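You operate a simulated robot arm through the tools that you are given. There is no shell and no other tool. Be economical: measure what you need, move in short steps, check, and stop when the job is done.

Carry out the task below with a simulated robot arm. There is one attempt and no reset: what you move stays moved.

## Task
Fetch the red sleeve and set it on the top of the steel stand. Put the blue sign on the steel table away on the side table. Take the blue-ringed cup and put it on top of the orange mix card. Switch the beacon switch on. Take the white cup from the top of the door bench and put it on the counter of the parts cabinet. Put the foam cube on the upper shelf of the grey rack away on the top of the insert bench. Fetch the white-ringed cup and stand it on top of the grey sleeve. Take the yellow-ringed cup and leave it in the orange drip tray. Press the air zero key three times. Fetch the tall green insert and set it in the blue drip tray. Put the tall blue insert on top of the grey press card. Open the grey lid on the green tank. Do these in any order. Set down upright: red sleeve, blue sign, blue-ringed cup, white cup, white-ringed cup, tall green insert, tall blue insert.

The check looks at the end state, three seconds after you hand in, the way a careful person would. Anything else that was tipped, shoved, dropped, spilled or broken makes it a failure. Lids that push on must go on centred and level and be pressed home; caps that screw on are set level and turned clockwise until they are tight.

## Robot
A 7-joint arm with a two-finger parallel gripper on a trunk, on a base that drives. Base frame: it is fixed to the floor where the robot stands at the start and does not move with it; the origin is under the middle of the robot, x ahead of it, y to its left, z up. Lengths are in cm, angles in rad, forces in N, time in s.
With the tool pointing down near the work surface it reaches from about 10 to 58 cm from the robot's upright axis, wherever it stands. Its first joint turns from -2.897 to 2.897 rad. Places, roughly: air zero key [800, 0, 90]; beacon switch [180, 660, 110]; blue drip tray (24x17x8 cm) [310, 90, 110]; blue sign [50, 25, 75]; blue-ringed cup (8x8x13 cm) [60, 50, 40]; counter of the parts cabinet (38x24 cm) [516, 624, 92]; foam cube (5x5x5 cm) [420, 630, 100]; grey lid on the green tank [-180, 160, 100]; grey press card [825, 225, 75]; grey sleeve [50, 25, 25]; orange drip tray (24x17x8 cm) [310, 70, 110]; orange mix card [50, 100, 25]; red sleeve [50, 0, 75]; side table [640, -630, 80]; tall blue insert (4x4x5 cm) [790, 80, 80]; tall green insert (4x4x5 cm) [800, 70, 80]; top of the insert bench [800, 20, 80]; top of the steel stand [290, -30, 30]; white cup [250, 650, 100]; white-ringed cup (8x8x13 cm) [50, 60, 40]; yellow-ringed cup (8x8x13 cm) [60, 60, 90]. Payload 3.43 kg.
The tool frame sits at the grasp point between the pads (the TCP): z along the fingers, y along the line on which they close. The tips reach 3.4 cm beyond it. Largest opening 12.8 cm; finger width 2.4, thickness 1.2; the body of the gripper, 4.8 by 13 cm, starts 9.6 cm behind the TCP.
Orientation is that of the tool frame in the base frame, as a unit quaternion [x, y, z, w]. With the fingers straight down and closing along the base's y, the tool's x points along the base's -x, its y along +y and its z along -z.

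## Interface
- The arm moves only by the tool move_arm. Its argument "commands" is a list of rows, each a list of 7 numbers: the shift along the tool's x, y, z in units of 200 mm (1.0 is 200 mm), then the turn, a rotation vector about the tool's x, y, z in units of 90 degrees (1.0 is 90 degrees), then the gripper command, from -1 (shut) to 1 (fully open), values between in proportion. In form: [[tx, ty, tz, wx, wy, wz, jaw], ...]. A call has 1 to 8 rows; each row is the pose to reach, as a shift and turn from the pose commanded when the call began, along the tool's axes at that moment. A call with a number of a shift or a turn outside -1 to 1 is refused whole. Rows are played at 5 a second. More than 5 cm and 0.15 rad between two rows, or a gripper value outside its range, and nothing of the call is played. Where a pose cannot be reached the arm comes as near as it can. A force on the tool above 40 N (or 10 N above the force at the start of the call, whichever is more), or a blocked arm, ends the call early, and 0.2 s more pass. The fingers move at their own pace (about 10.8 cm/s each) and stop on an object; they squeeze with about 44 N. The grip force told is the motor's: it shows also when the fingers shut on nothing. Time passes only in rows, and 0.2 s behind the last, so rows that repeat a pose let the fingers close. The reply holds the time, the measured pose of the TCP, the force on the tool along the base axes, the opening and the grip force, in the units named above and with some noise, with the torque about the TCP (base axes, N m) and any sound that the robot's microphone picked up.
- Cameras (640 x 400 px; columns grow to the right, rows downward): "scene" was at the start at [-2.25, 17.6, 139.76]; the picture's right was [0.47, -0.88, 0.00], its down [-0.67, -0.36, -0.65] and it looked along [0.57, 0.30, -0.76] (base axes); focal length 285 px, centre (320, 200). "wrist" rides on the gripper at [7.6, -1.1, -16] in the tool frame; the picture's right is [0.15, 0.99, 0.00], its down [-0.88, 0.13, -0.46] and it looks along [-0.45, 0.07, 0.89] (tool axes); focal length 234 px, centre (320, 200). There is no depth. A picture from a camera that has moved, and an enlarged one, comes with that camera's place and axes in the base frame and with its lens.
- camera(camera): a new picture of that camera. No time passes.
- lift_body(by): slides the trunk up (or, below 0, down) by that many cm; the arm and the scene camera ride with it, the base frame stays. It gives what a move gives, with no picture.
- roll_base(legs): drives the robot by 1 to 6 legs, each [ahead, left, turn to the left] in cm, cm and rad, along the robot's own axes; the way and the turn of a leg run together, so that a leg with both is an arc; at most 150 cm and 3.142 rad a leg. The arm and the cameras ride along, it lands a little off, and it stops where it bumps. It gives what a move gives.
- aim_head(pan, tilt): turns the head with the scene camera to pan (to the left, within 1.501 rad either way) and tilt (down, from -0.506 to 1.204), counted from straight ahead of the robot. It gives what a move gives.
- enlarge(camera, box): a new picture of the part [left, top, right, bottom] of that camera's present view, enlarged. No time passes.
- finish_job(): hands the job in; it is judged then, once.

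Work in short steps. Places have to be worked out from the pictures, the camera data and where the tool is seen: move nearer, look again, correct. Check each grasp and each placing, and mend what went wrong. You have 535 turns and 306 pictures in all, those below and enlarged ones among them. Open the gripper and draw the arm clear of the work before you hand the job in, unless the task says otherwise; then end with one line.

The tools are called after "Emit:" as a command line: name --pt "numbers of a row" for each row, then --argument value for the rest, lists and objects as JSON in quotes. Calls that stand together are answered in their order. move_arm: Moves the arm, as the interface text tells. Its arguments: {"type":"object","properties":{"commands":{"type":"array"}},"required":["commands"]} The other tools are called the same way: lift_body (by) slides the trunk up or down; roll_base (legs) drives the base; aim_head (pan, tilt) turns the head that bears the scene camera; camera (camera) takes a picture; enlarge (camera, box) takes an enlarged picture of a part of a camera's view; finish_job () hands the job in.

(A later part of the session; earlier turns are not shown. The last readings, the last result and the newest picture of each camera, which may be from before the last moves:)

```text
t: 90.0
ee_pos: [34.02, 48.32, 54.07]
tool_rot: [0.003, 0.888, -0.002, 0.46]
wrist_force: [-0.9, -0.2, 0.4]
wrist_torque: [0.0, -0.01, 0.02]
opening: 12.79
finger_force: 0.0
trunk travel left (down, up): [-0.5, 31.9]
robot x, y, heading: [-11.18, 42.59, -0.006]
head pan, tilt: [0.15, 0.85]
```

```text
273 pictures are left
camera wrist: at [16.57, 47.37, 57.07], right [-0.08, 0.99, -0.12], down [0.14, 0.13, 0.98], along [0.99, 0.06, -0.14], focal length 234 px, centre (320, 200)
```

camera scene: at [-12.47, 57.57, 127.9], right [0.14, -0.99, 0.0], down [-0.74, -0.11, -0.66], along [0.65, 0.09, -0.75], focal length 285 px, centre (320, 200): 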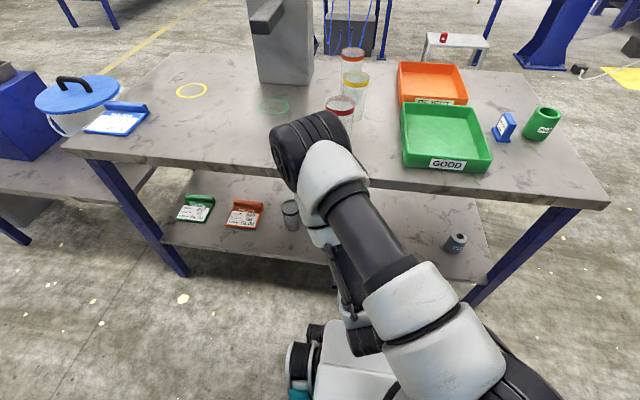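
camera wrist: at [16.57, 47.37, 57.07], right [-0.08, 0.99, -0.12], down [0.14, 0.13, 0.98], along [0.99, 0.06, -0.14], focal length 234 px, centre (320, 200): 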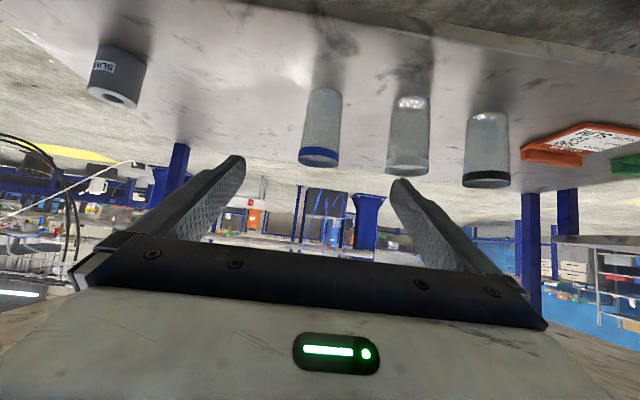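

Aligned. Advance 16 cm along the tool axis.

Emit:
move_arm --pt "0 0.01 0.2 0 0 0 1" --pt "0 0.015 0.4 0 0 0 1" --pt "0 0.015 0.6 0 0 0 1" --pt "0 0.015 0.8 0 0 0 1" --pt "0 0.015 0.8 0 0 0 1"

Emit:
camera --camera "wrist"

Emit:
camera --camera "scene"

```text
t: 91.2
ee_pos: [46.8, 48.65, 44.79]
tool_rot: [0.003, 0.888, -0.001, 0.46]
wrist_force: [-0.3, -0.3, -0.3]
wrist_torque: [0.03, 0.01, 0.01]
opening: 12.76
finger_force: 0.0
trunk travel left (down, up): [-0.5, 31.9]
robot x, y, heading: [-11.32, 42.45, -0.007]
head pan, tilt: [0.15, 0.85]
```

```text
272 pictures are left
camera wrist: at [29.32, 47.62, 47.81], right [-0.08, 0.99, -0.12], down [0.14, 0.13, 0.98], along [0.99, 0.06, -0.14], focal length 234 px, centre (320, 200)
```

wrist: 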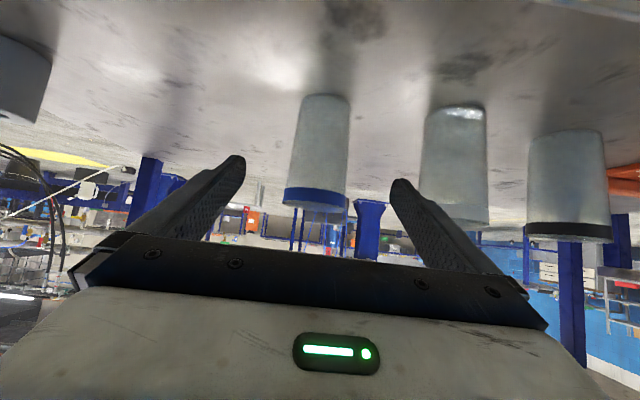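

```text
271 pictures are left
camera scene: at [-12.47, 57.57, 127.9], right [0.14, -0.99, 0.0], down [-0.74, -0.11, -0.66], along [0.65, 0.09, -0.75], focal length 285 px, centre (320, 200)
```

scene: 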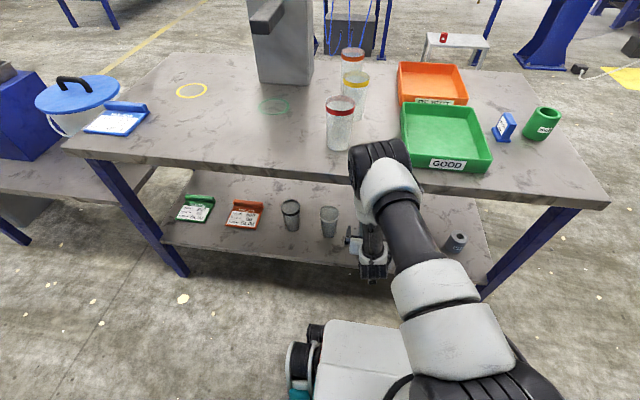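

Cup lies between the fingers. Advance the remaining 10 cm slowly and close.

Emit:
move_arm --pt "0 0 0.15 0 0 0 1" --pt "0 0 0.3 0 0 0 1" --pt "0 0 0.42 0 0 0 1" --pt "0 0 0.52 0 0 0 1" --pt "0 0 0.52 0 0 0 1"

Emit:
camera --camera "wrist"

Emit:
camera --camera "scene"

```text
t: 92.4
ee_pos: [55.56, 48.55, 38.92]
tool_rot: [0.003, 0.888, -0.002, 0.46]
wrist_force: [0.0, -0.2, -0.1]
wrist_torque: [-0.05, -0.01, 0.01]
opening: 12.83
finger_force: 0.1
trunk travel left (down, up): [-0.5, 31.9]
robot x, y, heading: [-11.33, 42.57, -0.008]
head pan, tilt: [0.15, 0.85]
```

```text
270 pictures are left
camera wrist: at [38.11, 47.39, 41.96], right [-0.08, 0.99, -0.12], down [0.14, 0.13, 0.98], along [0.99, 0.06, -0.14], focal length 234 px, centre (320, 200)
```

wrist: 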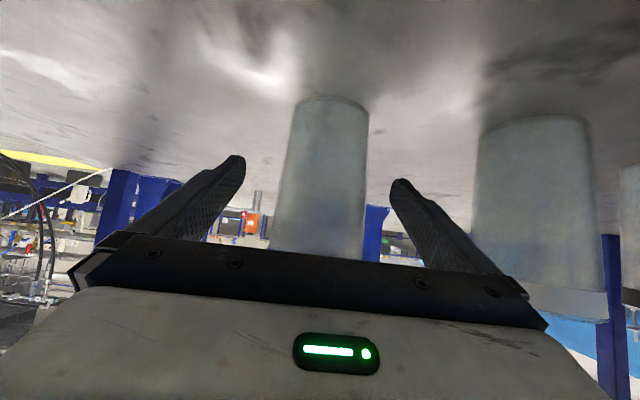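

```text
269 pictures are left
camera scene: at [-12.47, 57.57, 127.9], right [0.14, -0.99, 0.0], down [-0.74, -0.11, -0.66], along [0.65, 0.09, -0.75], focal length 285 px, centre (320, 200)
```

scene: 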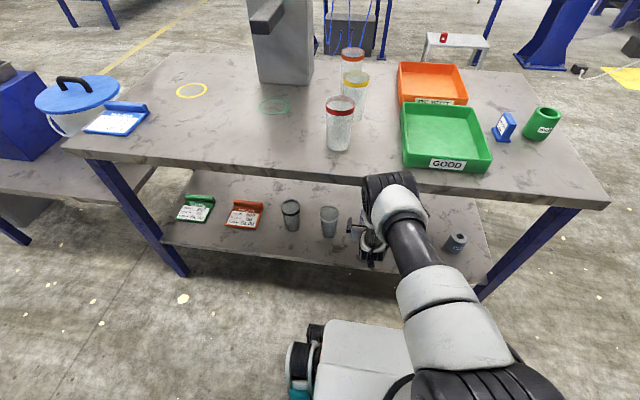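

Centred. Close the gripper.

Emit:
move_arm --pt "0 0 0 0 0 0 0.4" --pt "0 0 0 0 0 0 -1" --pt "0 0 0 0 0 0 -1" --pt "0 0 0 0 0 0 -1" --pt "0 0 0 0 0 0 -1"

Emit:
move_arm --pt "-0.015 0 -0.01 0 0 0 -1" --pt "-0.04 0 -0.028 0 0 0 -1" --pt "-0.07 0 -0.05 0 0 0 -1" --pt "-0.1 0 -0.07 0 0 0 -1" --pt "-0.12 0 -0.085 0 0 0 -1" --pt "-0.12 0 -0.085 0 0 0 -1"

Emit:
camera --camera "wrist"

```text
t: 93.6
ee_pos: [55.51, 48.34, 38.93]
tool_rot: [0.004, 0.888, -0.002, 0.46]
wrist_force: [0.4, -0.1, 0.7]
wrist_torque: [-0.05, -0.05, 0.01]
opening: 6.65
finger_force: 44.2
trunk travel left (down, up): [-0.5, 31.9]
robot x, y, heading: [-11.25, 42.51, -0.007]
head pan, tilt: [0.15, 0.85]
```

```text
t: 95.0
ee_pos: [55.34, 48.4, 41.83]
tool_rot: [0.004, 0.888, -0.002, 0.459]
wrist_force: [-0.2, -0.1, -1.1]
wrist_torque: [-0.02, 0.01, -0.04]
opening: 6.68
finger_force: 44.3
trunk travel left (down, up): [-0.5, 31.9]
robot x, y, heading: [-11.37, 42.21, -0.005]
head pan, tilt: [0.15, 0.85]
```

```text
268 pictures are left
camera wrist: at [38.07, 47.31, 44.92], right [-0.08, 0.99, -0.12], down [0.14, 0.13, 0.98], along [0.99, 0.06, -0.14], focal length 234 px, centre (320, 200)
```

wrist: 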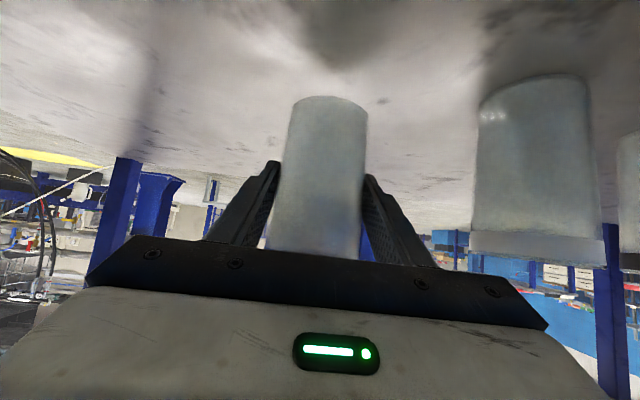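

Held and level. Lift a bit more and pull the cup straight back out of the shelf.

Emit:
move_arm --pt "-0.06 0 -0.04 0 0 0 -1" --pt "-0.12 0 -0.086 0 0 0 -1" --pt "-0.04 0 -0.2 0 0 0 -1" --pt "0.06 0 -0.34 0 0 0 -1" --pt "0.16 0 -0.49 0 0 0 -1" --pt "0.26 0 -0.63 0 0 0 -1" --pt "0.36 0 -0.77 0 0 0 -1" --pt "0.36 0 -0.77 0 0 0 -1"

Emit:
roll_base --legs '[[0, 51, 0.006]]'

Emit:
aim_head --pan 0.2 --tilt 0.95

Emit:
camera --camera "wrist"

Emit:
camera --camera "scene"

```text
t: 96.8
ee_pos: [38.75, 48.37, 44.75]
tool_rot: [0.004, 0.888, -0.002, 0.46]
wrist_force: [-0.1, -0.1, -1.1]
wrist_torque: [0.03, -0.01, -0.01]
opening: 6.66
finger_force: 43.8
trunk travel left (down, up): [-0.5, 31.9]
robot x, y, heading: [-11.01, 42.68, -0.006]
head pan, tilt: [0.15, 0.85]
```

```text
t: 102.1
ee_pos: [39.81, 97.27, 44.82]
tool_rot: [0.014, 0.888, -0.007, 0.46]
wrist_force: [-0.1, 0.1, -0.2]
wrist_torque: [-0.01, -0.03, 0.01]
opening: 6.65
finger_force: 43.7
trunk travel left (down, up): [-0.5, 31.9]
robot x, y, heading: [-10.43, 92.45, -0.037]
head pan, tilt: [0.15, 0.85]
```

```text
t: 102.8
ee_pos: [39.87, 97.21, 44.74]
tool_rot: [0.014, 0.888, -0.007, 0.46]
wrist_force: [-0.2, -0.2, -1.0]
wrist_torque: [-0.01, 0.02, 0.01]
opening: 6.63
finger_force: 44.2
trunk travel left (down, up): [-0.5, 31.9]
robot x, y, heading: [-10.43, 92.26, -0.032]
head pan, tilt: [0.201, 0.949]
```

```text
267 pictures are left
camera wrist: at [22.48, 96.46, 47.83], right [-0.05, 0.99, -0.12], down [0.14, 0.13, 0.98], along [0.99, 0.04, -0.14], focal length 234 px, centre (320, 200)
```

wrist: 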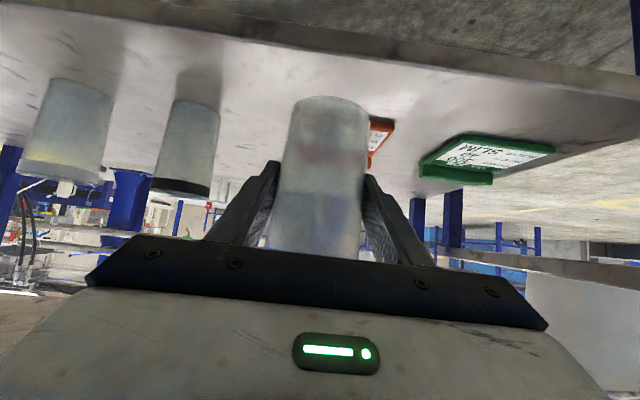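

```text
266 pictures are left
camera scene: at [-11.72, 107.92, 127.15], right [0.17, -0.99, 0.0], down [-0.8, -0.14, -0.58], along [0.57, 0.1, -0.81], focal length 285 px, centre (320, 200)
```

scene: 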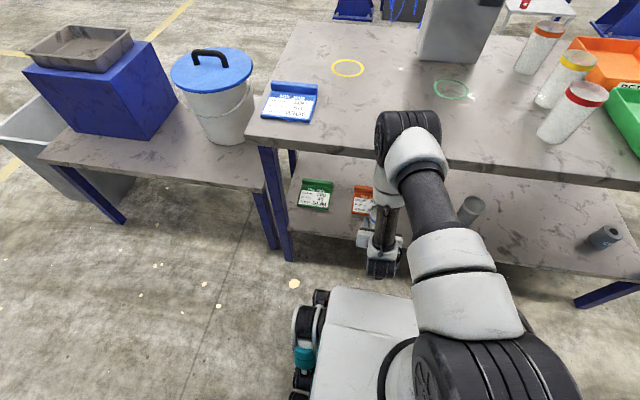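

Card flat area centre judged ≈(56.5, 100). Move the cup over it at the current height.

Emit:
move_arm --pt "0 0.165 0 0 0 0 -1" --pt "-0.1 0.165 0.14 0 0 0 -1" --pt "-0.2 0.165 0.29 0 0 0 -1" --pt "-0.3 0.165 0.43 0 0 0 -1" --pt "-0.4 0.165 0.57 0 0 0 -1" --pt "-0.478 0.165 0.678 0 0 0 -1" --pt "-0.478 0.165 0.678 0 0 0 -1"

Emit:
camera --camera "wrist"

Emit:
enlarge --camera "scene" --box '[280, 150, 440, 270]'

```text
t: 104.4
ee_pos: [56.47, 99.83, 44.57]
tool_rot: [0.014, 0.888, -0.007, 0.46]
wrist_force: [0.4, -0.1, -0.3]
wrist_torque: [0.01, 0.0, -0.02]
opening: 6.63
finger_force: 44.1
trunk travel left (down, up): [-0.5, 31.9]
robot x, y, heading: [-10.24, 92.07, -0.031]
head pan, tilt: [0.201, 0.949]
```

```text
265 pictures are left
camera wrist: at [39.05, 99.31, 47.7], right [-0.05, 0.99, -0.12], down [0.14, 0.13, 0.98], along [0.99, 0.04, -0.14], focal length 234 px, centre (320, 200)
```

wrist: 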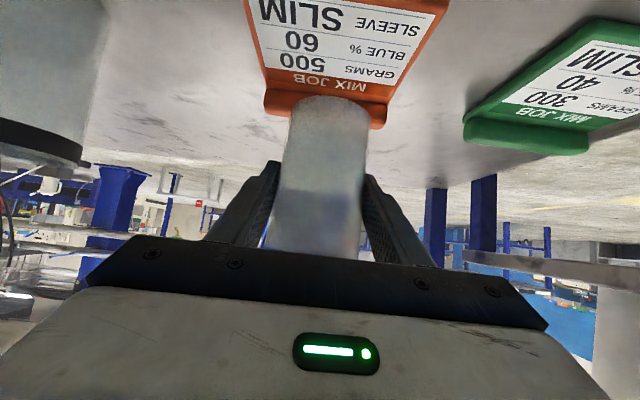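

```text
3.33 times, centred on (360, 210) of scene
camera zoom: at [-11.72, 107.92, 127.15], right [0.17, -0.99, 0.0], down [-0.8, -0.14, -0.58], along [0.57, 0.1, -0.81], focal length 949 px, centre (187, 167)
```

zoom: 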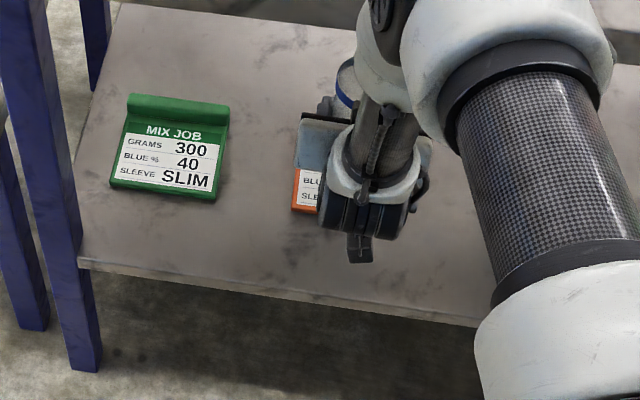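

Card flat runs about x 53–63 at y≈99.6. Advance 1.2 cm and descend 4 cm.

Emit:
move_arm --pt "-0.035 -0.01 0.049 0 0 0 -1" --pt "0.02 -0.01 0.087 0 0 0 -1" --pt "0.08 -0.01 0.13 0 0 0 -1" --pt "0.12 -0.01 0.16 0 0 0 -1" --pt "0.12 -0.01 0.16 0 0 0 -1"

Emit:
camera --camera "wrist"

```text
t: 105.6
ee_pos: [57.88, 99.67, 41.46]
tool_rot: [0.014, 0.885, -0.007, 0.465]
wrist_force: [-1.9, -2.3, 25.7]
wrist_torque: [-0.14, -0.77, -0.17]
opening: 6.37
finger_force: 44.0
trunk travel left (down, up): [-0.5, 31.9]
robot x, y, heading: [-10.26, 92.65, -0.032]
head pan, tilt: [0.201, 0.949]
```

```text
263 pictures are left
camera wrist: at [40.45, 99.0, 44.2], right [-0.05, 0.99, -0.12], down [0.13, 0.13, 0.98], along [0.99, 0.03, -0.13], focal length 234 px, centre (320, 200)
```

wrist: 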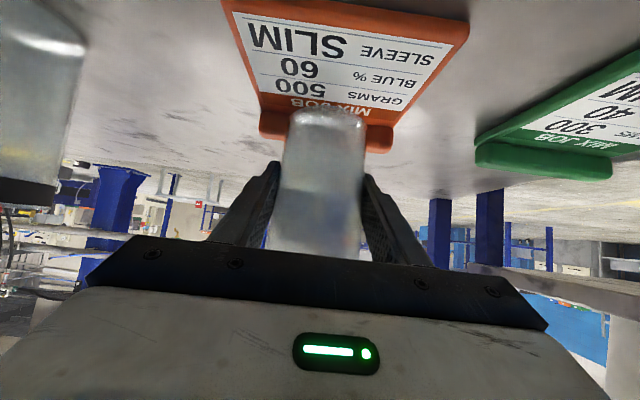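

Contact too high (force 26 N): the cup's far edge likely met the card's back lip. Lift 2 cm and pull back 2.5 cm, then look.

Emit:
move_arm --pt "-0.04 0 -0.03 0 0 0 -1" --pt "-0.08 0 -0.06 0 0 0 -1" --pt "-0.045 0 -0.11 0 0 0 -1" --pt "-0.01 0 -0.16 0 0 0 -1" --pt "-0.01 0 -0.16 0 0 0 -1"

Emit:
enlarge --camera "wrist" --box '[200, 0, 480, 260]'

Emit:
aim_head --pan 0.0 --tilt 0.85

Emit:
camera --camera "scene"

```text
t: 106.8
ee_pos: [55.09, 99.63, 42.98]
tool_rot: [0.014, 0.888, -0.006, 0.46]
wrist_force: [-0.2, -0.4, -0.6]
wrist_torque: [0.04, 0.0, 0.01]
opening: 6.34
finger_force: 44.2
trunk travel left (down, up): [-0.5, 31.9]
robot x, y, heading: [-10.44, 92.3, -0.033]
head pan, tilt: [0.201, 0.949]
```

```text
1.54 times, centred on (340, 130) of wrist
camera zoom: at [37.74, 99.03, 46.03], right [-0.05, 0.99, -0.12], down [0.14, 0.13, 0.98], along [0.99, 0.04, -0.15], focal length 360 px, centre (289, 308)
```

zoom: 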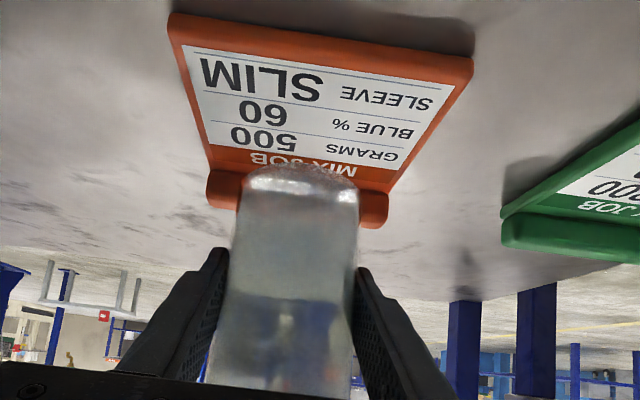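

```text
t: 107.5
ee_pos: [55.2, 99.64, 43.08]
tool_rot: [0.014, 0.888, -0.007, 0.46]
wrist_force: [0.0, 0.4, -0.4]
wrist_torque: [-0.01, 0.01, 0.02]
opening: 6.32
finger_force: 44.3
trunk travel left (down, up): [-0.5, 31.9]
robot x, y, heading: [-10.22, 92.73, -0.033]
head pan, tilt: [0.0, 0.85]
```

```text
261 pictures are left
camera scene: at [-11.08, 106.45, 127.9], right [-0.03, -1.0, 0.0], down [-0.75, 0.02, -0.66], along [0.66, -0.02, -0.75], focal length 285 px, centre (320, 200)
```

scene: 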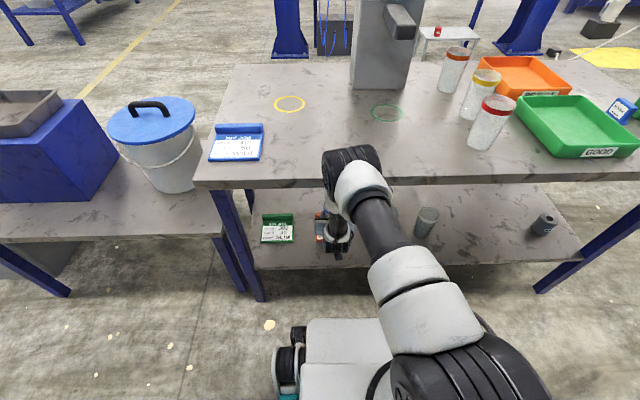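

Recomputed: the cup sits ~2 cm ahead of the TCP, so it's now centred on the card's flat (51.6–62.6). Descend, creeping at the end.

Emit:
move_arm --pt "0.041 0 0.029 0 0 0 -1" --pt "0.082 0 0.058 0 0 0 -1" --pt "0.11 0 0.078 0 0 0 -1" --pt "0.13 0 0.092 0 0 0 -1" --pt "0.14 0 0.099 0 0 0 -1"

Emit:
enlarge --camera "wrist" --box '[200, 0, 480, 260]'

```text
t: 108.7
ee_pos: [55.33, 99.68, 39.63]
tool_rot: [0.014, 0.888, -0.007, 0.46]
wrist_force: [-0.4, -0.4, -0.9]
wrist_torque: [-0.02, -0.02, 0.03]
opening: 6.32
finger_force: 43.8
trunk travel left (down, up): [-0.5, 31.9]
robot x, y, heading: [-10.61, 92.26, -0.031]
head pan, tilt: [0.0, 0.85]
```

```text
1.54 times, centred on (340, 130) of wrist
camera zoom: at [37.93, 98.99, 42.64], right [-0.05, 0.99, -0.12], down [0.14, 0.13, 0.98], along [0.99, 0.04, -0.14], focal length 360 px, centre (289, 308)
```

zoom: 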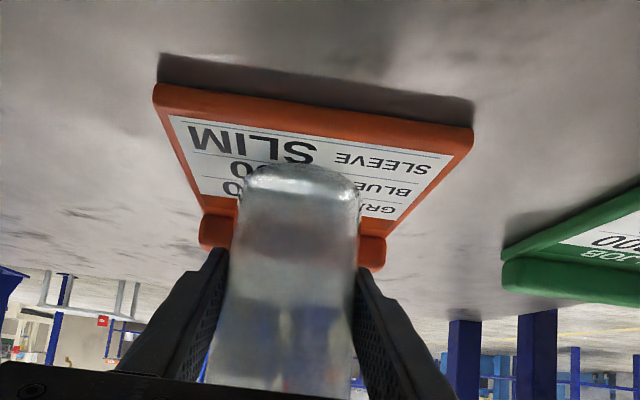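

Cup is over the flat part. Creep on.

Emit:
move_arm --pt "0.01 0 0.007 0 0 0 -1" --pt "0.02 0 0.014 0 0 0 -1" --pt "0.03 0 0.021 0 0 0 -1" --pt "0.04 0 0.028 0 0 0 -1"

Emit:
enlarge --camera "wrist" --box '[200, 0, 480, 260]'

```text
t: 109.7
ee_pos: [55.78, 99.82, 39.14]
tool_rot: [0.015, 0.885, -0.008, 0.466]
wrist_force: [2.0, -0.3, 29.5]
wrist_torque: [0.02, 0.6, -0.01]
opening: 6.33
finger_force: 44.5
trunk travel left (down, up): [-0.5, 31.9]
robot x, y, heading: [-10.33, 92.41, -0.032]
head pan, tilt: [0.0, 0.85]
```

```text
1.54 times, centred on (340, 130) of wrist
camera zoom: at [38.26, 99.13, 42.01], right [-0.05, 0.99, -0.12], down [0.13, 0.13, 0.98], along [0.99, 0.04, -0.13], focal length 360 px, centre (289, 308)
```

zoom: 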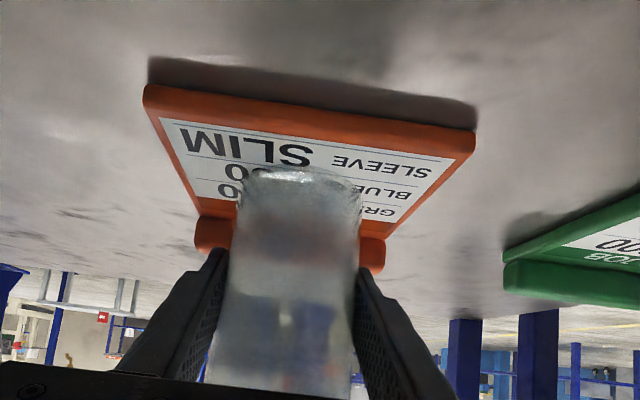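

Contact on the card. Ease off, open, and withdraw along the tool axis.

Emit:
move_arm --pt "-0.015 0 -0.01 0 0 0 -1" --pt "-0.022 0 -0.015 0 0 0 -1" --pt "-0.022 0 -0.015 0 0 0 -0.3" --pt "-0.022 0 -0.015 0 0 0 0.3" --pt "-0.022 0 -0.015 0 0 0 0.9" --pt "-0.022 0 -0.015 0 0 0 1"

Emit:
move_arm --pt "0 0 -0.1 0 0 0 1" --pt "0 0 -0.25 0 0 0 1" --pt "0 0 -0.45 0 0 0 1" --pt "0 0 -0.65 0 0 0 1" --pt "0 0 -0.85 0 0 0 1"

Emit:
camera --camera "wrist"

```text
t: 111.1
ee_pos: [55.21, 99.79, 39.07]
tool_rot: [0.014, 0.888, -0.008, 0.46]
wrist_force: [-0.5, 0.4, 0.5]
wrist_torque: [-0.02, 0.01, 0.02]
opening: 12.81
finger_force: 0.0
trunk travel left (down, up): [-0.5, 31.9]
robot x, y, heading: [-9.98, 92.6, -0.032]
head pan, tilt: [0.0, 0.85]
```

```text
t: 112.3
ee_pos: [41.41, 99.97, 48.96]
tool_rot: [0.014, 0.887, -0.008, 0.461]
wrist_force: [0.9, 0.0, -0.4]
wrist_torque: [0.03, 0.01, 0.0]
opening: 12.81
finger_force: 0.0
trunk travel left (down, up): [-0.5, 31.9]
robot x, y, heading: [-10.54, 92.38, -0.035]
head pan, tilt: [0.0, 0.85]
```

```text
258 pictures are left
camera wrist: at [24.0, 99.34, 52.01], right [-0.05, 0.99, -0.12], down [0.14, 0.13, 0.98], along [0.99, 0.03, -0.14], focal length 234 px, centre (320, 200)
```

wrist: 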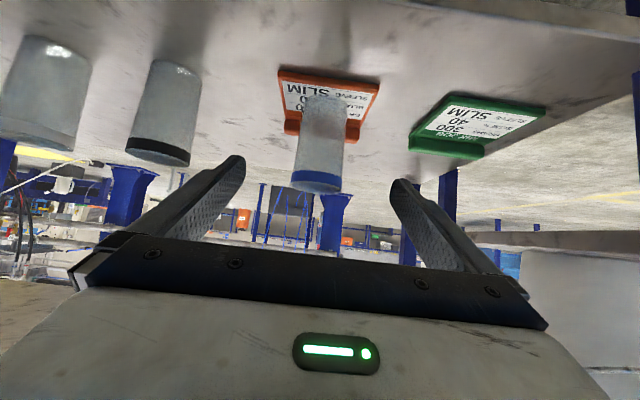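

Blue-ringed cup stands on the orange card. Back out a bit more and shift base right for the white-ringed cup.

Emit:
move_arm --pt "0 0 -0.15 0 0 0 1" --pt "0 0 -0.3 0 0 0 1"

Emit:
roll_base --legs '[[0, -37, 0.033]]'

Emit:
camera --camera "wrist"

```text
t: 112.9
ee_pos: [36.54, 100.39, 52.46]
tool_rot: [0.015, 0.888, -0.008, 0.46]
wrist_force: [0.7, 0.1, -0.3]
wrist_torque: [-0.04, -0.02, 0.0]
opening: 12.8
finger_force: 0.1
trunk travel left (down, up): [-0.5, 31.9]
robot x, y, heading: [-9.92, 92.62, -0.029]
head pan, tilt: [0.0, 0.85]
```

```text
t: 117.0
ee_pos: [35.74, 65.67, 52.58]
tool_rot: [-0.001, 0.888, 0.001, 0.46]
wrist_force: [0.1, 0.4, -0.9]
wrist_torque: [0.01, 0.0, -0.01]
opening: 12.79
finger_force: 0.2
trunk travel left (down, up): [-0.5, 31.9]
robot x, y, heading: [-10.87, 55.93, 0.0]
head pan, tilt: [0.0, 0.85]
```

```text
257 pictures are left
camera wrist: at [18.42, 64.37, 55.5], right [-0.09, 0.99, -0.12], down [0.13, 0.13, 0.98], along [0.99, 0.07, -0.14], focal length 234 px, centre (320, 200)
```

wrist: 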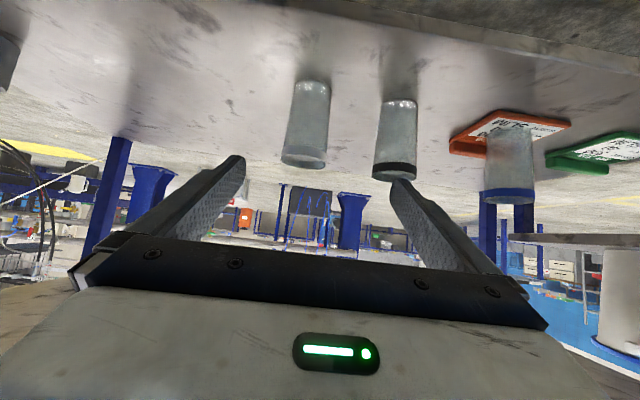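

White cup judged ≈(57.8, 63.4). Approach along the tool axis.

Emit:
move_arm --pt "-0.02 -0.115 0.1 0 0 0 1" --pt "-0.05 -0.115 0.3 0 0 0 1" --pt "-0.067 -0.115 0.5 0 0 0 1" --pt "-0.067 -0.115 0.7 0 0 0 1" --pt "-0.067 -0.115 0.85 0 0 0 1" --pt "-0.067 -0.115 0.85 0 0 0 1"

Emit:
camera --camera "wrist"

```text
t: 118.4
ee_pos: [50.56, 63.24, 43.87]
tool_rot: [-0.001, 0.888, 0.001, 0.46]
wrist_force: [0.0, 0.0, 0.8]
wrist_torque: [-0.02, -0.01, 0.0]
opening: 12.8
finger_force: 0.0
trunk travel left (down, up): [-0.5, 31.9]
robot x, y, heading: [-10.82, 56.33, 0.004]
head pan, tilt: [0.0, 0.85]
```

```text
256 pictures are left
camera wrist: at [33.2, 62.05, 46.93], right [-0.09, 0.99, -0.12], down [0.13, 0.13, 0.98], along [0.99, 0.07, -0.14], focal length 234 px, centre (320, 200)
```

wrist: 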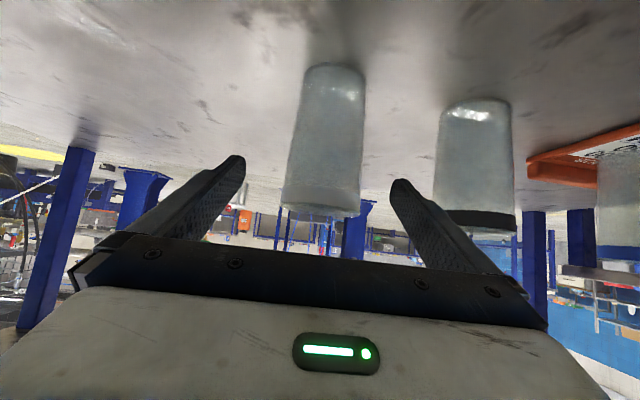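

Centred. Advance 8 cm and close.

Emit:
move_arm --pt "0 0 0.15 0 0 0 1" --pt "0 0 0.3 0 0 0 1" --pt "0 0 0.42 0 0 0 1" --pt "0 0 0.42 0 0 0 0.4" --pt "0 0 0.42 0 0 0 -1" --pt "0 0 0.42 0 0 0 -1" --pt "0 0 0.42 0 0 0 -1" --pt "0 0 0.42 0 0 0 -1"

Emit:
move_arm --pt "-0.015 0 -0.01 0 0 0 -1" --pt "-0.04 0 -0.028 0 0 0 -1" --pt "-0.07 0 -0.05 0 0 0 -1" --pt "-0.12 0 -0.085 0 0 0 -1" --pt "-0.2 0 -0.14 0 0 0 -1" --pt "-0.28 0 -0.2 0 0 0 -1" --pt "-0.28 0 -0.2 0 0 0 -1"

Emit:
camera --camera "wrist"

```text
t: 120.2
ee_pos: [57.41, 63.35, 39.24]
tool_rot: [-0.002, 0.888, 0.001, 0.46]
wrist_force: [-0.1, 0.2, 1.5]
wrist_torque: [0.0, -0.04, 0.01]
opening: 6.84
finger_force: 44.1
trunk travel left (down, up): [-0.5, 31.9]
robot x, y, heading: [-10.91, 56.29, 0.002]
head pan, tilt: [0.0, 0.85]
```

```text
t: 121.8
ee_pos: [57.38, 63.49, 45.95]
tool_rot: [-0.002, 0.888, 0.001, 0.46]
wrist_force: [0.0, -0.4, -0.9]
wrist_torque: [0.0, -0.02, -0.01]
opening: 6.8
finger_force: 43.3
trunk travel left (down, up): [-0.5, 31.9]
robot x, y, heading: [-10.48, 56.17, 0.004]
head pan, tilt: [0.0, 0.85]
```

```text
255 pictures are left
camera wrist: at [39.93, 62.26, 48.88], right [-0.09, 0.99, -0.12], down [0.13, 0.13, 0.98], along [0.99, 0.07, -0.14], focal length 234 px, centre (320, 200)
```

wrist: 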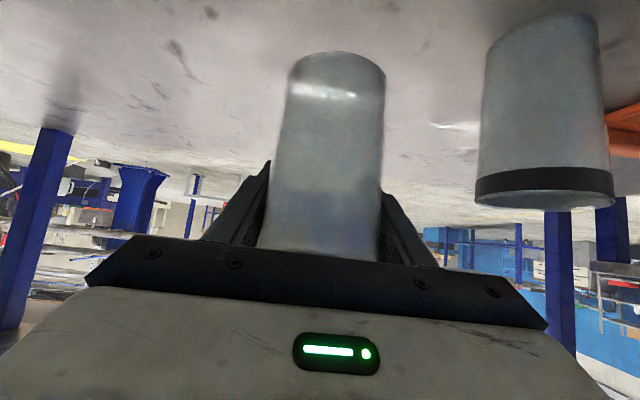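

Held. Raise 4 cm more, pull back 10 cm and shift base right toward the grey sleeve (y≈15).

Emit:
move_arm --pt "-0.06 0 -0.04 0 0 0 -1" --pt "-0.12 0 -0.085 0 0 0 -1" --pt "-0.163 0 -0.115 0 0 0 -1" --pt "-0.1 0 -0.2 0 0 0 -1" --pt "-0.0 0 -0.34 0 0 0 -1" --pt "0.1 0 -0.48 0 0 0 -1" --pt "0.125 0 -0.52 0 0 0 -1"

Emit:
roll_base --legs '[[0, -48, 0]]'

Emit:
camera --camera "wrist"

Emit:
camera --camera "scene"

```text
t: 123.4
ee_pos: [47.49, 63.4, 49.89]
tool_rot: [-0.001, 0.888, 0.001, 0.46]
wrist_force: [-0.8, -0.7, -0.9]
wrist_torque: [0.01, -0.05, -0.02]
opening: 6.82
finger_force: 44.2
trunk travel left (down, up): [-0.5, 31.9]
robot x, y, heading: [-10.63, 56.02, 0.004]
head pan, tilt: [0.0, 0.85]
```

```text
t: 128.5
ee_pos: [47.58, 15.93, 49.81]
tool_rot: [0.0, 0.888, 0.0, 0.46]
wrist_force: [-0.2, -0.5, -0.5]
wrist_torque: [0.01, -0.04, 0.04]
opening: 6.79
finger_force: 44.4
trunk travel left (down, up): [-0.5, 31.9]
robot x, y, heading: [-10.88, 8.91, 0.006]
head pan, tilt: [0.0, 0.85]
```

```text
254 pictures are left
camera wrist: at [30.25, 14.75, 52.79], right [-0.08, 0.99, -0.12], down [0.13, 0.13, 0.98], along [0.99, 0.07, -0.14], focal length 234 px, centre (320, 200)
```

wrist: 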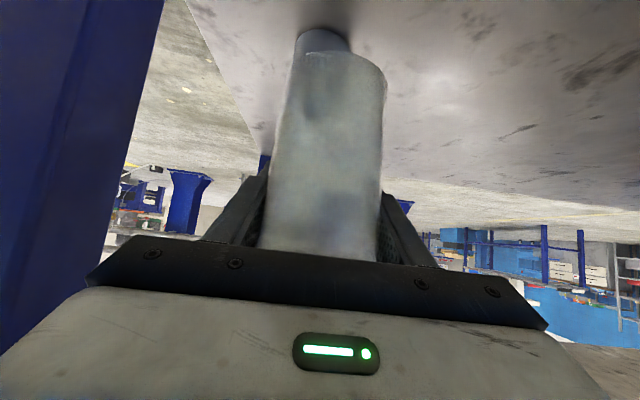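

```text
253 pictures are left
camera scene: at [-11.93, 22.83, 127.9], right [0.0, -1.0, 0.0], down [-0.75, 0.0, -0.66], along [0.66, 0.0, -0.75], focal length 285 px, centre (320, 200)
```

scene: 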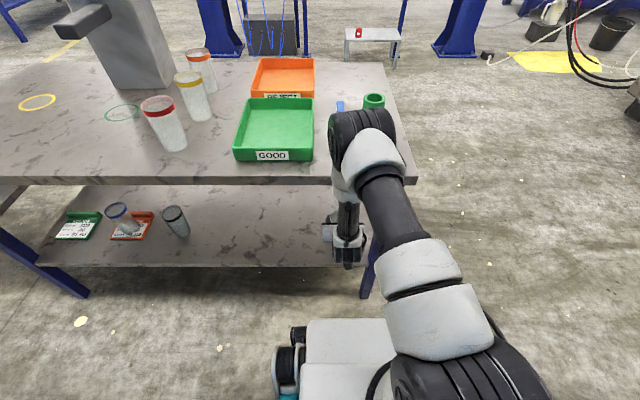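

Sleeve judged at ≈(56.3, 14.5); cup centre ≈(46, 15.7). Move forward 10.3 and right 1.2, at the same height.

Emit:
move_arm --pt "-0.07 -0.06 0.1 0 0 0 -1" --pt "-0.15 -0.06 0.21 0 0 0 -1" --pt "-0.22 -0.06 0.31 0 0 0 -1" --pt "-0.297 -0.06 0.421 0 0 0 -1" --pt "-0.297 -0.06 0.421 0 0 0 -1"

Emit:
camera --camera "wrist"

Emit:
enlarge --camera "scene" --box '[270, 150, 430, 300]'

```text
t: 129.7
ee_pos: [57.23, 14.55, 49.58]
tool_rot: [0.0, 0.89, -0.001, 0.457]
wrist_force: [-0.3, -0.1, -0.4]
wrist_torque: [0.01, -0.04, -0.01]
opening: 6.76
finger_force: 44.2
trunk travel left (down, up): [-0.5, 31.9]
robot x, y, heading: [-10.85, 8.92, 0.001]
head pan, tilt: [0.0, 0.85]
```

```text
252 pictures are left
camera wrist: at [39.85, 13.43, 52.73], right [-0.09, 0.99, -0.12], down [0.14, 0.13, 0.98], along [0.99, 0.07, -0.15], focal length 234 px, centre (320, 200)
```

wrist: 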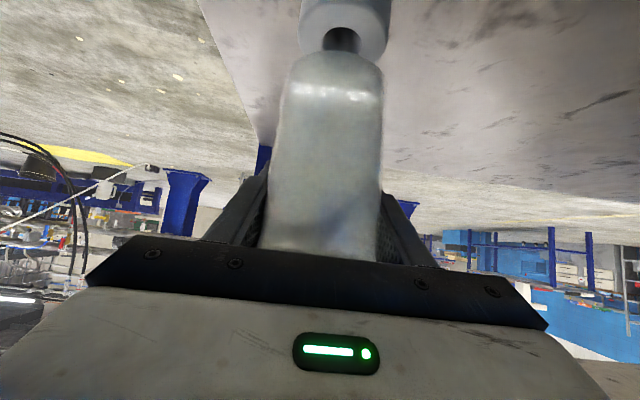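

```text
2.67 times, centred on (350, 225) of scene
camera zoom: at [-12.42, 22.82, 127.87], right [0.0, -1.0, 0.0], down [-0.75, 0.0, -0.66], along [0.66, 0.0, -0.75], focal length 759 px, centre (240, 133)
```

zoom: 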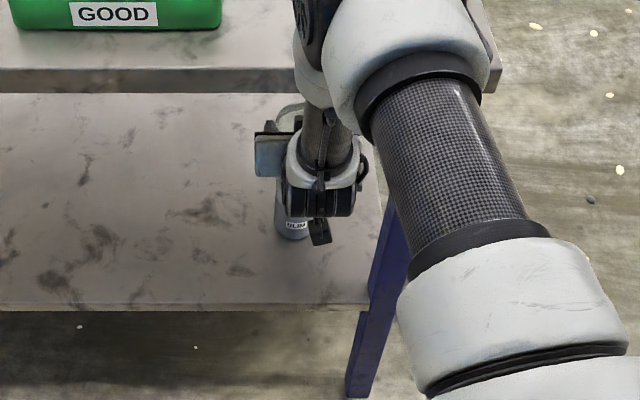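

Now I see the sleeve's hole: sleeve ≈(54.0, 14.5), top ≈39.6; cup centre ≈(55.5, 14.0). Correct by −1.5 in x, +0.45 in y and lower 1 cm.

Emit:
move_arm --pt "0.046 0.022 -0.065 0 0 0 -1" --pt "0.087 0.022 -0.036 0 0 0 -1" --pt "0.087 0.022 -0.036 0 0 0 -1"

Emit:
enlarge --camera "wrist" --box '[240, 0, 440, 125]'

```text
t: 130.5
ee_pos: [56.4, 14.99, 48.87]
tool_rot: [-0.001, 0.887, 0.001, 0.461]
wrist_force: [-0.5, 0.0, -0.6]
wrist_torque: [0.02, -0.04, -0.01]
opening: 6.78
finger_force: 44.2
trunk travel left (down, up): [-0.5, 31.9]
robot x, y, heading: [-10.36, 8.84, -0.002]
head pan, tilt: [0.0, 0.85]
```

```text
3.20 times, centred on (340, 62) of wrist
camera zoom: at [39.01, 13.86, 51.82], right [-0.08, 0.99, -0.12], down [0.13, 0.13, 0.98], along [0.99, 0.07, -0.14], focal length 749 px, centre (256, 640)
```

zoom: 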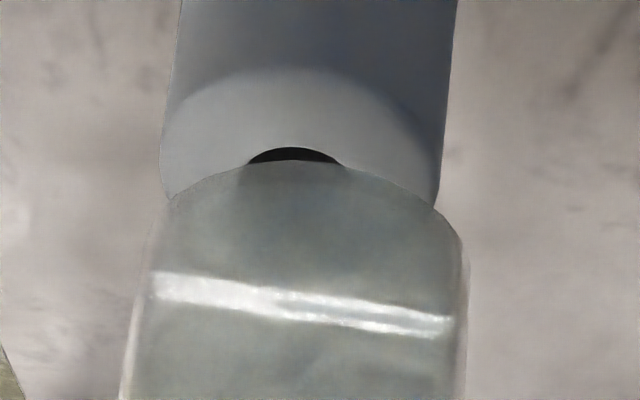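

Nearly aligned; shift y −0.3 and lower 1 cm more, then look.

Emit:
move_arm --pt "0.02 -0.015 0.014 0 0 0 -1" --pt "0.041 -0.015 0.029 0 0 0 -1" --pt "0.041 -0.015 0.029 0 0 0 -1"

Emit:
enlarge --camera "wrist" --box '[240, 0, 440, 125]'

```text
t: 131.3
ee_pos: [56.39, 14.78, 47.74]
tool_rot: [0.001, 0.888, -0.001, 0.461]
wrist_force: [0.6, 0.7, -1.1]
wrist_torque: [-0.01, 0.01, -0.01]
opening: 6.78
finger_force: 44.2
trunk travel left (down, up): [-0.5, 31.9]
robot x, y, heading: [-10.42, 9.13, -0.003]
head pan, tilt: [0.0, 0.85]
```

```text
3.20 times, centred on (340, 62) of wrist
camera zoom: at [39.01, 13.6, 50.76], right [-0.08, 0.99, -0.12], down [0.13, 0.13, 0.98], along [0.99, 0.07, -0.14], focal length 749 px, centre (256, 640)
```

zoom: 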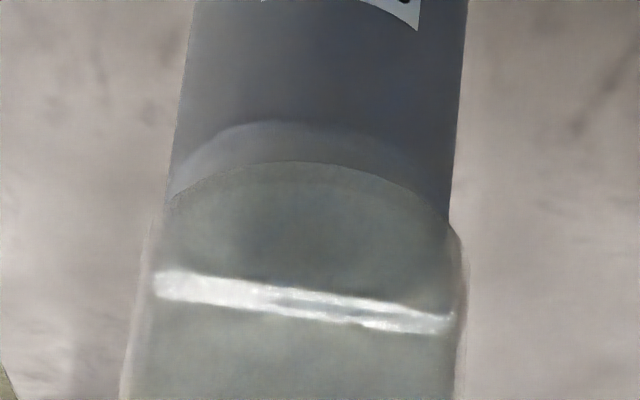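

Edges converge well; creep down 1.0 cm until contact.

Emit:
move_arm --pt "0.01 0 0.007 0 0 0 -1" --pt "0.02 0 0.014 0 0 0 -1" --pt "0.03 0 0.021 0 0 0 -1" --pt "0.03 0 0.021 0 0 0 -1"

Emit:
enlarge --camera "wrist" --box '[240, 0, 440, 125]'

```text
t: 132.3
ee_pos: [56.33, 14.92, 47.18]
tool_rot: [0.0, 0.888, 0.0, 0.46]
wrist_force: [0.7, -0.1, -0.6]
wrist_torque: [-0.02, -0.04, 0.0]
opening: 6.76
finger_force: 43.7
trunk travel left (down, up): [-0.5, 31.9]
robot x, y, heading: [-11.05, 8.97, -0.002]
head pan, tilt: [0.0, 0.85]
```

```text
3.20 times, centred on (340, 62) of wrist
camera zoom: at [38.93, 13.73, 50.05], right [-0.08, 0.99, -0.12], down [0.13, 0.13, 0.98], along [0.99, 0.07, -0.14], focal length 749 px, centre (256, 640)
```

zoom: 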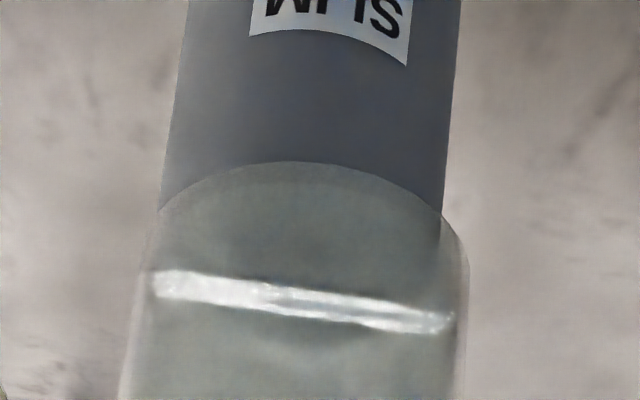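

Edges coincide. Creep to contact.

Emit:
move_arm --pt "0.008 0 0.006 0 0 0 -1" --pt "0.016 0 0.012 0 0 0 -1" --pt "0.024 0 0.018 0 0 0 -1" --pt "0.032 0 0.024 0 0 0 -1" --pt "0.04 0 0.03 0 0 0 -1"

Emit:
enlarge --camera "wrist" --box '[240, 0, 440, 125]'

```text
t: 133.5
ee_pos: [56.36, 14.75, 46.32]
tool_rot: [0.001, 0.887, 0.0, 0.462]
wrist_force: [-2.9, -0.9, 12.3]
wrist_torque: [0.21, 0.64, 0.06]
opening: 6.76
finger_force: 44.0
trunk travel left (down, up): [-0.5, 31.9]
robot x, y, heading: [-10.85, 8.72, -0.0]
head pan, tilt: [0.0, 0.85]
```

```text
3.20 times, centred on (340, 62) of wrist
camera zoom: at [39.01, 13.67, 49.24], right [-0.08, 0.99, -0.12], down [0.13, 0.13, 0.98], along [0.99, 0.07, -0.14], focal length 749 px, centre (256, 640)
```

zoom: 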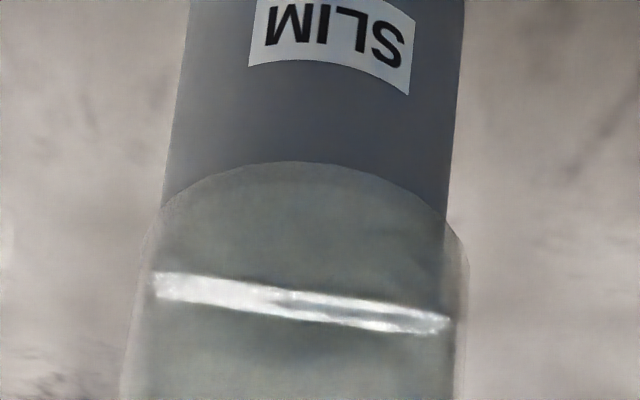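

Contact came 0.8 cm later than edge-coincidence → cup is ~0.9 cm too near. Lift slightly, advance 0.9 cm, lower again.

Emit:
move_arm --pt "-0.03 0 -0.022 0 0 0 -1" --pt "-0.056 0 0.015 0 0 0 -1" --pt "-0.056 0 0.015 0 0 0 -1"

Emit:
move_arm --pt "0.01 0 0.007 0 0 0 -1" --pt "0.02 0 0.014 0 0 0 -1" --pt "0.028 0 0.02 0 0 0 -1" --pt "0.034 0 0.024 0 0 0 -1" --pt "0.034 0 0.024 0 0 0 -1"

Emit:
enlarge --camera "wrist" --box '[240, 0, 440, 125]'

```text
t: 134.3
ee_pos: [57.24, 14.92, 46.73]
tool_rot: [0.0, 0.888, 0.0, 0.46]
wrist_force: [0.1, -0.3, -1.5]
wrist_torque: [-0.02, -0.02, -0.01]
opening: 6.77
finger_force: 43.9
trunk travel left (down, up): [-0.5, 31.9]
robot x, y, heading: [-10.72, 9.14, 0.001]
head pan, tilt: [0.0, 0.85]
```

```text
t: 135.5
ee_pos: [57.56, 14.77, 46.25]
tool_rot: [0.001, 0.886, 0.0, 0.464]
wrist_force: [-1.9, 1.3, 23.2]
wrist_torque: [0.29, 0.93, -0.02]
opening: 6.75
finger_force: 43.7
trunk travel left (down, up): [-0.5, 31.9]
robot x, y, heading: [-10.61, 8.67, 0.001]
head pan, tilt: [0.0, 0.85]
```

```text
3.20 times, centred on (340, 62) of wrist
camera zoom: at [40.05, 13.65, 49.14], right [-0.08, 0.99, -0.12], down [0.13, 0.13, 0.98], along [0.99, 0.07, -0.14], focal length 749 px, centre (256, 640)
```

zoom: 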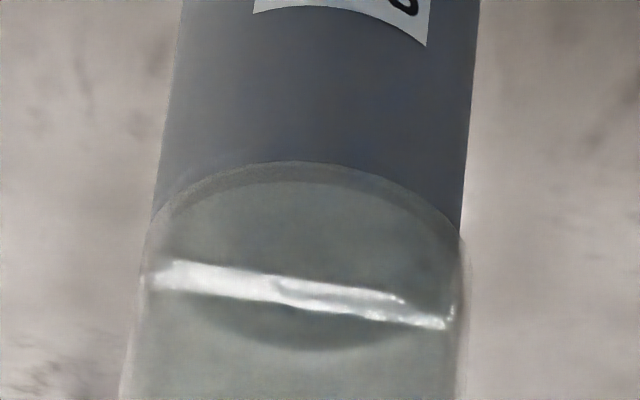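

Widths and edges now coincide. Ease, open gently, withdraw.

Emit:
move_arm --pt "-0.01 0 -0.007 0 0 0 -1" --pt "-0.016 0 -0.011 0 0 0 -1" --pt "-0.016 0 -0.011 0 0 0 0.0" --pt "-0.016 0 -0.011 0 0 0 0.3" --pt "-0.016 0 -0.011 0 0 0 0.8" --pt "-0.016 0 -0.011 0 0 0 1"

Emit:
move_arm --pt "0 0 -0.1 0 0 0 1" --pt "0 0 -0.25 0 0 0 1" --pt "0 0 -0.45 0 0 0 1" --pt "0 0 -0.65 0 0 0 1" --pt "0 0 -0.85 0 0 0 1"

Emit:
camera --camera "wrist"

```text
t: 136.9
ee_pos: [57.25, 14.81, 46.24]
tool_rot: [0.001, 0.888, -0.001, 0.46]
wrist_force: [-0.3, -0.3, 0.0]
wrist_torque: [0.02, 0.0, -0.02]
opening: 12.77
finger_force: 0.0
trunk travel left (down, up): [-0.5, 31.9]
robot x, y, heading: [-10.58, 9.19, 0.0]
head pan, tilt: [0.0, 0.85]
```

```text
t: 138.1
ee_pos: [43.1, 15.2, 56.1]
tool_rot: [0.0, 0.888, 0.0, 0.46]
wrist_force: [-0.2, -0.4, -0.4]
wrist_torque: [0.02, 0.01, 0.01]
opening: 12.8
finger_force: 0.0
trunk travel left (down, up): [-0.5, 31.9]
robot x, y, heading: [-11.1, 8.93, -0.002]
head pan, tilt: [0.0, 0.85]
```

```text
245 pictures are left
camera wrist: at [25.71, 13.96, 58.99], right [-0.08, 0.99, -0.12], down [0.13, 0.13, 0.98], along [0.99, 0.07, -0.14], focal length 234 px, centre (320, 200)
```

wrist: 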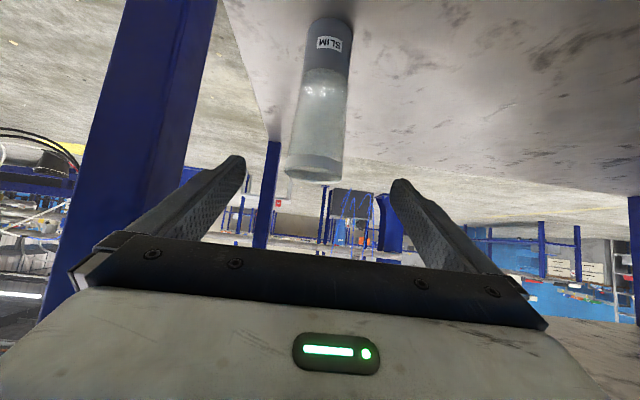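

White-ringed cup stands on the grey sleeve. Back the base away from the table, raise the trunk, and reduce tilt to ~25°.

Emit:
roll_base --legs '[[-25, 0, 0]]'

Emit:
lift_body --by 25

Emit:
move_arm --pt "-0.05 0 -0.1 0 0.09 0 1" --pt "-0.12 0 -0.2 0 0.18 0 1" --pt "-0.2 0 -0.3 0 0.27 0 1" --pt "-0.3 0 -0.4 0 0.33 0 1" --pt "-0.4 0 -0.5 0 0.33 0 1" --pt "-0.4 0 -0.5 0 0.33 0 1"

Emit:
aim_head --pan 0.5 --tilt 0.6

Emit:
camera --camera "scene"

```text
t: 139.9
ee_pos: [17.7, 15.23, 55.92]
tool_rot: [-0.002, 0.888, 0.001, 0.461]
wrist_force: [-0.1, 0.3, -0.4]
wrist_torque: [0.02, 0.04, 0.03]
opening: 12.79
finger_force: 0.1
trunk travel left (down, up): [-0.5, 31.9]
robot x, y, heading: [-36.12, 8.72, 0.004]
head pan, tilt: [0.0, 0.85]
```

```text
t: 142.5
ee_pos: [17.88, 15.41, 80.93]
tool_rot: [-0.002, 0.888, 0.001, 0.46]
wrist_force: [-0.5, -0.3, 0.1]
wrist_torque: [-0.01, -0.01, -0.01]
opening: 12.82
finger_force: 0.2
trunk travel left (down, up): [-25.5, 6.9]
robot x, y, heading: [-35.84, 8.98, 0.004]
head pan, tilt: [0.0, 0.85]
```

```text
t: 143.9
ee_pos: [14.37, 15.09, 93.14]
tool_rot: [-0.002, 0.976, -0.001, 0.218]
wrist_force: [-0.1, -0.2, 0.3]
wrist_torque: [0.04, 0.03, -0.01]
opening: 12.81
finger_force: 0.1
trunk travel left (down, up): [-25.5, 6.9]
robot x, y, heading: [-36.16, 8.57, 0.006]
head pan, tilt: [0.0, 0.85]
```

```text
t: 144.8
ee_pos: [14.33, 15.08, 93.19]
tool_rot: [-0.002, 0.976, 0.0, 0.218]
wrist_force: [0.0, 0.4, -0.8]
wrist_torque: [-0.01, 0.0, -0.03]
opening: 12.78
finger_force: 0.0
trunk travel left (down, up): [-25.5, 6.9]
robot x, y, heading: [-35.93, 8.97, 0.008]
head pan, tilt: [0.499, 0.6]
```

```text
244 pictures are left
camera scene: at [-37.32, 26.99, 154.98], right [0.48, -0.88, 0.0], down [-0.5, -0.27, -0.82], along [0.72, 0.4, -0.57], focal length 285 px, centre (320, 200)
```

scene: 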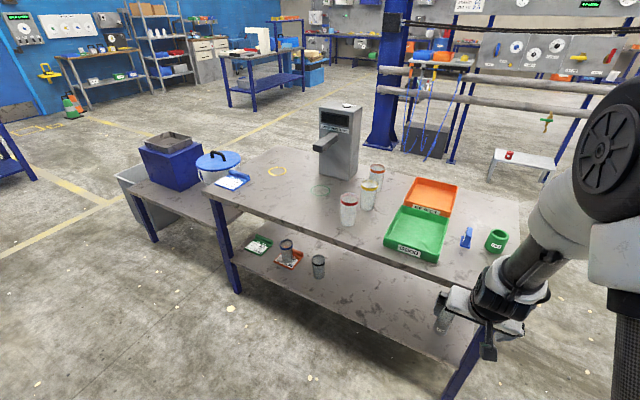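

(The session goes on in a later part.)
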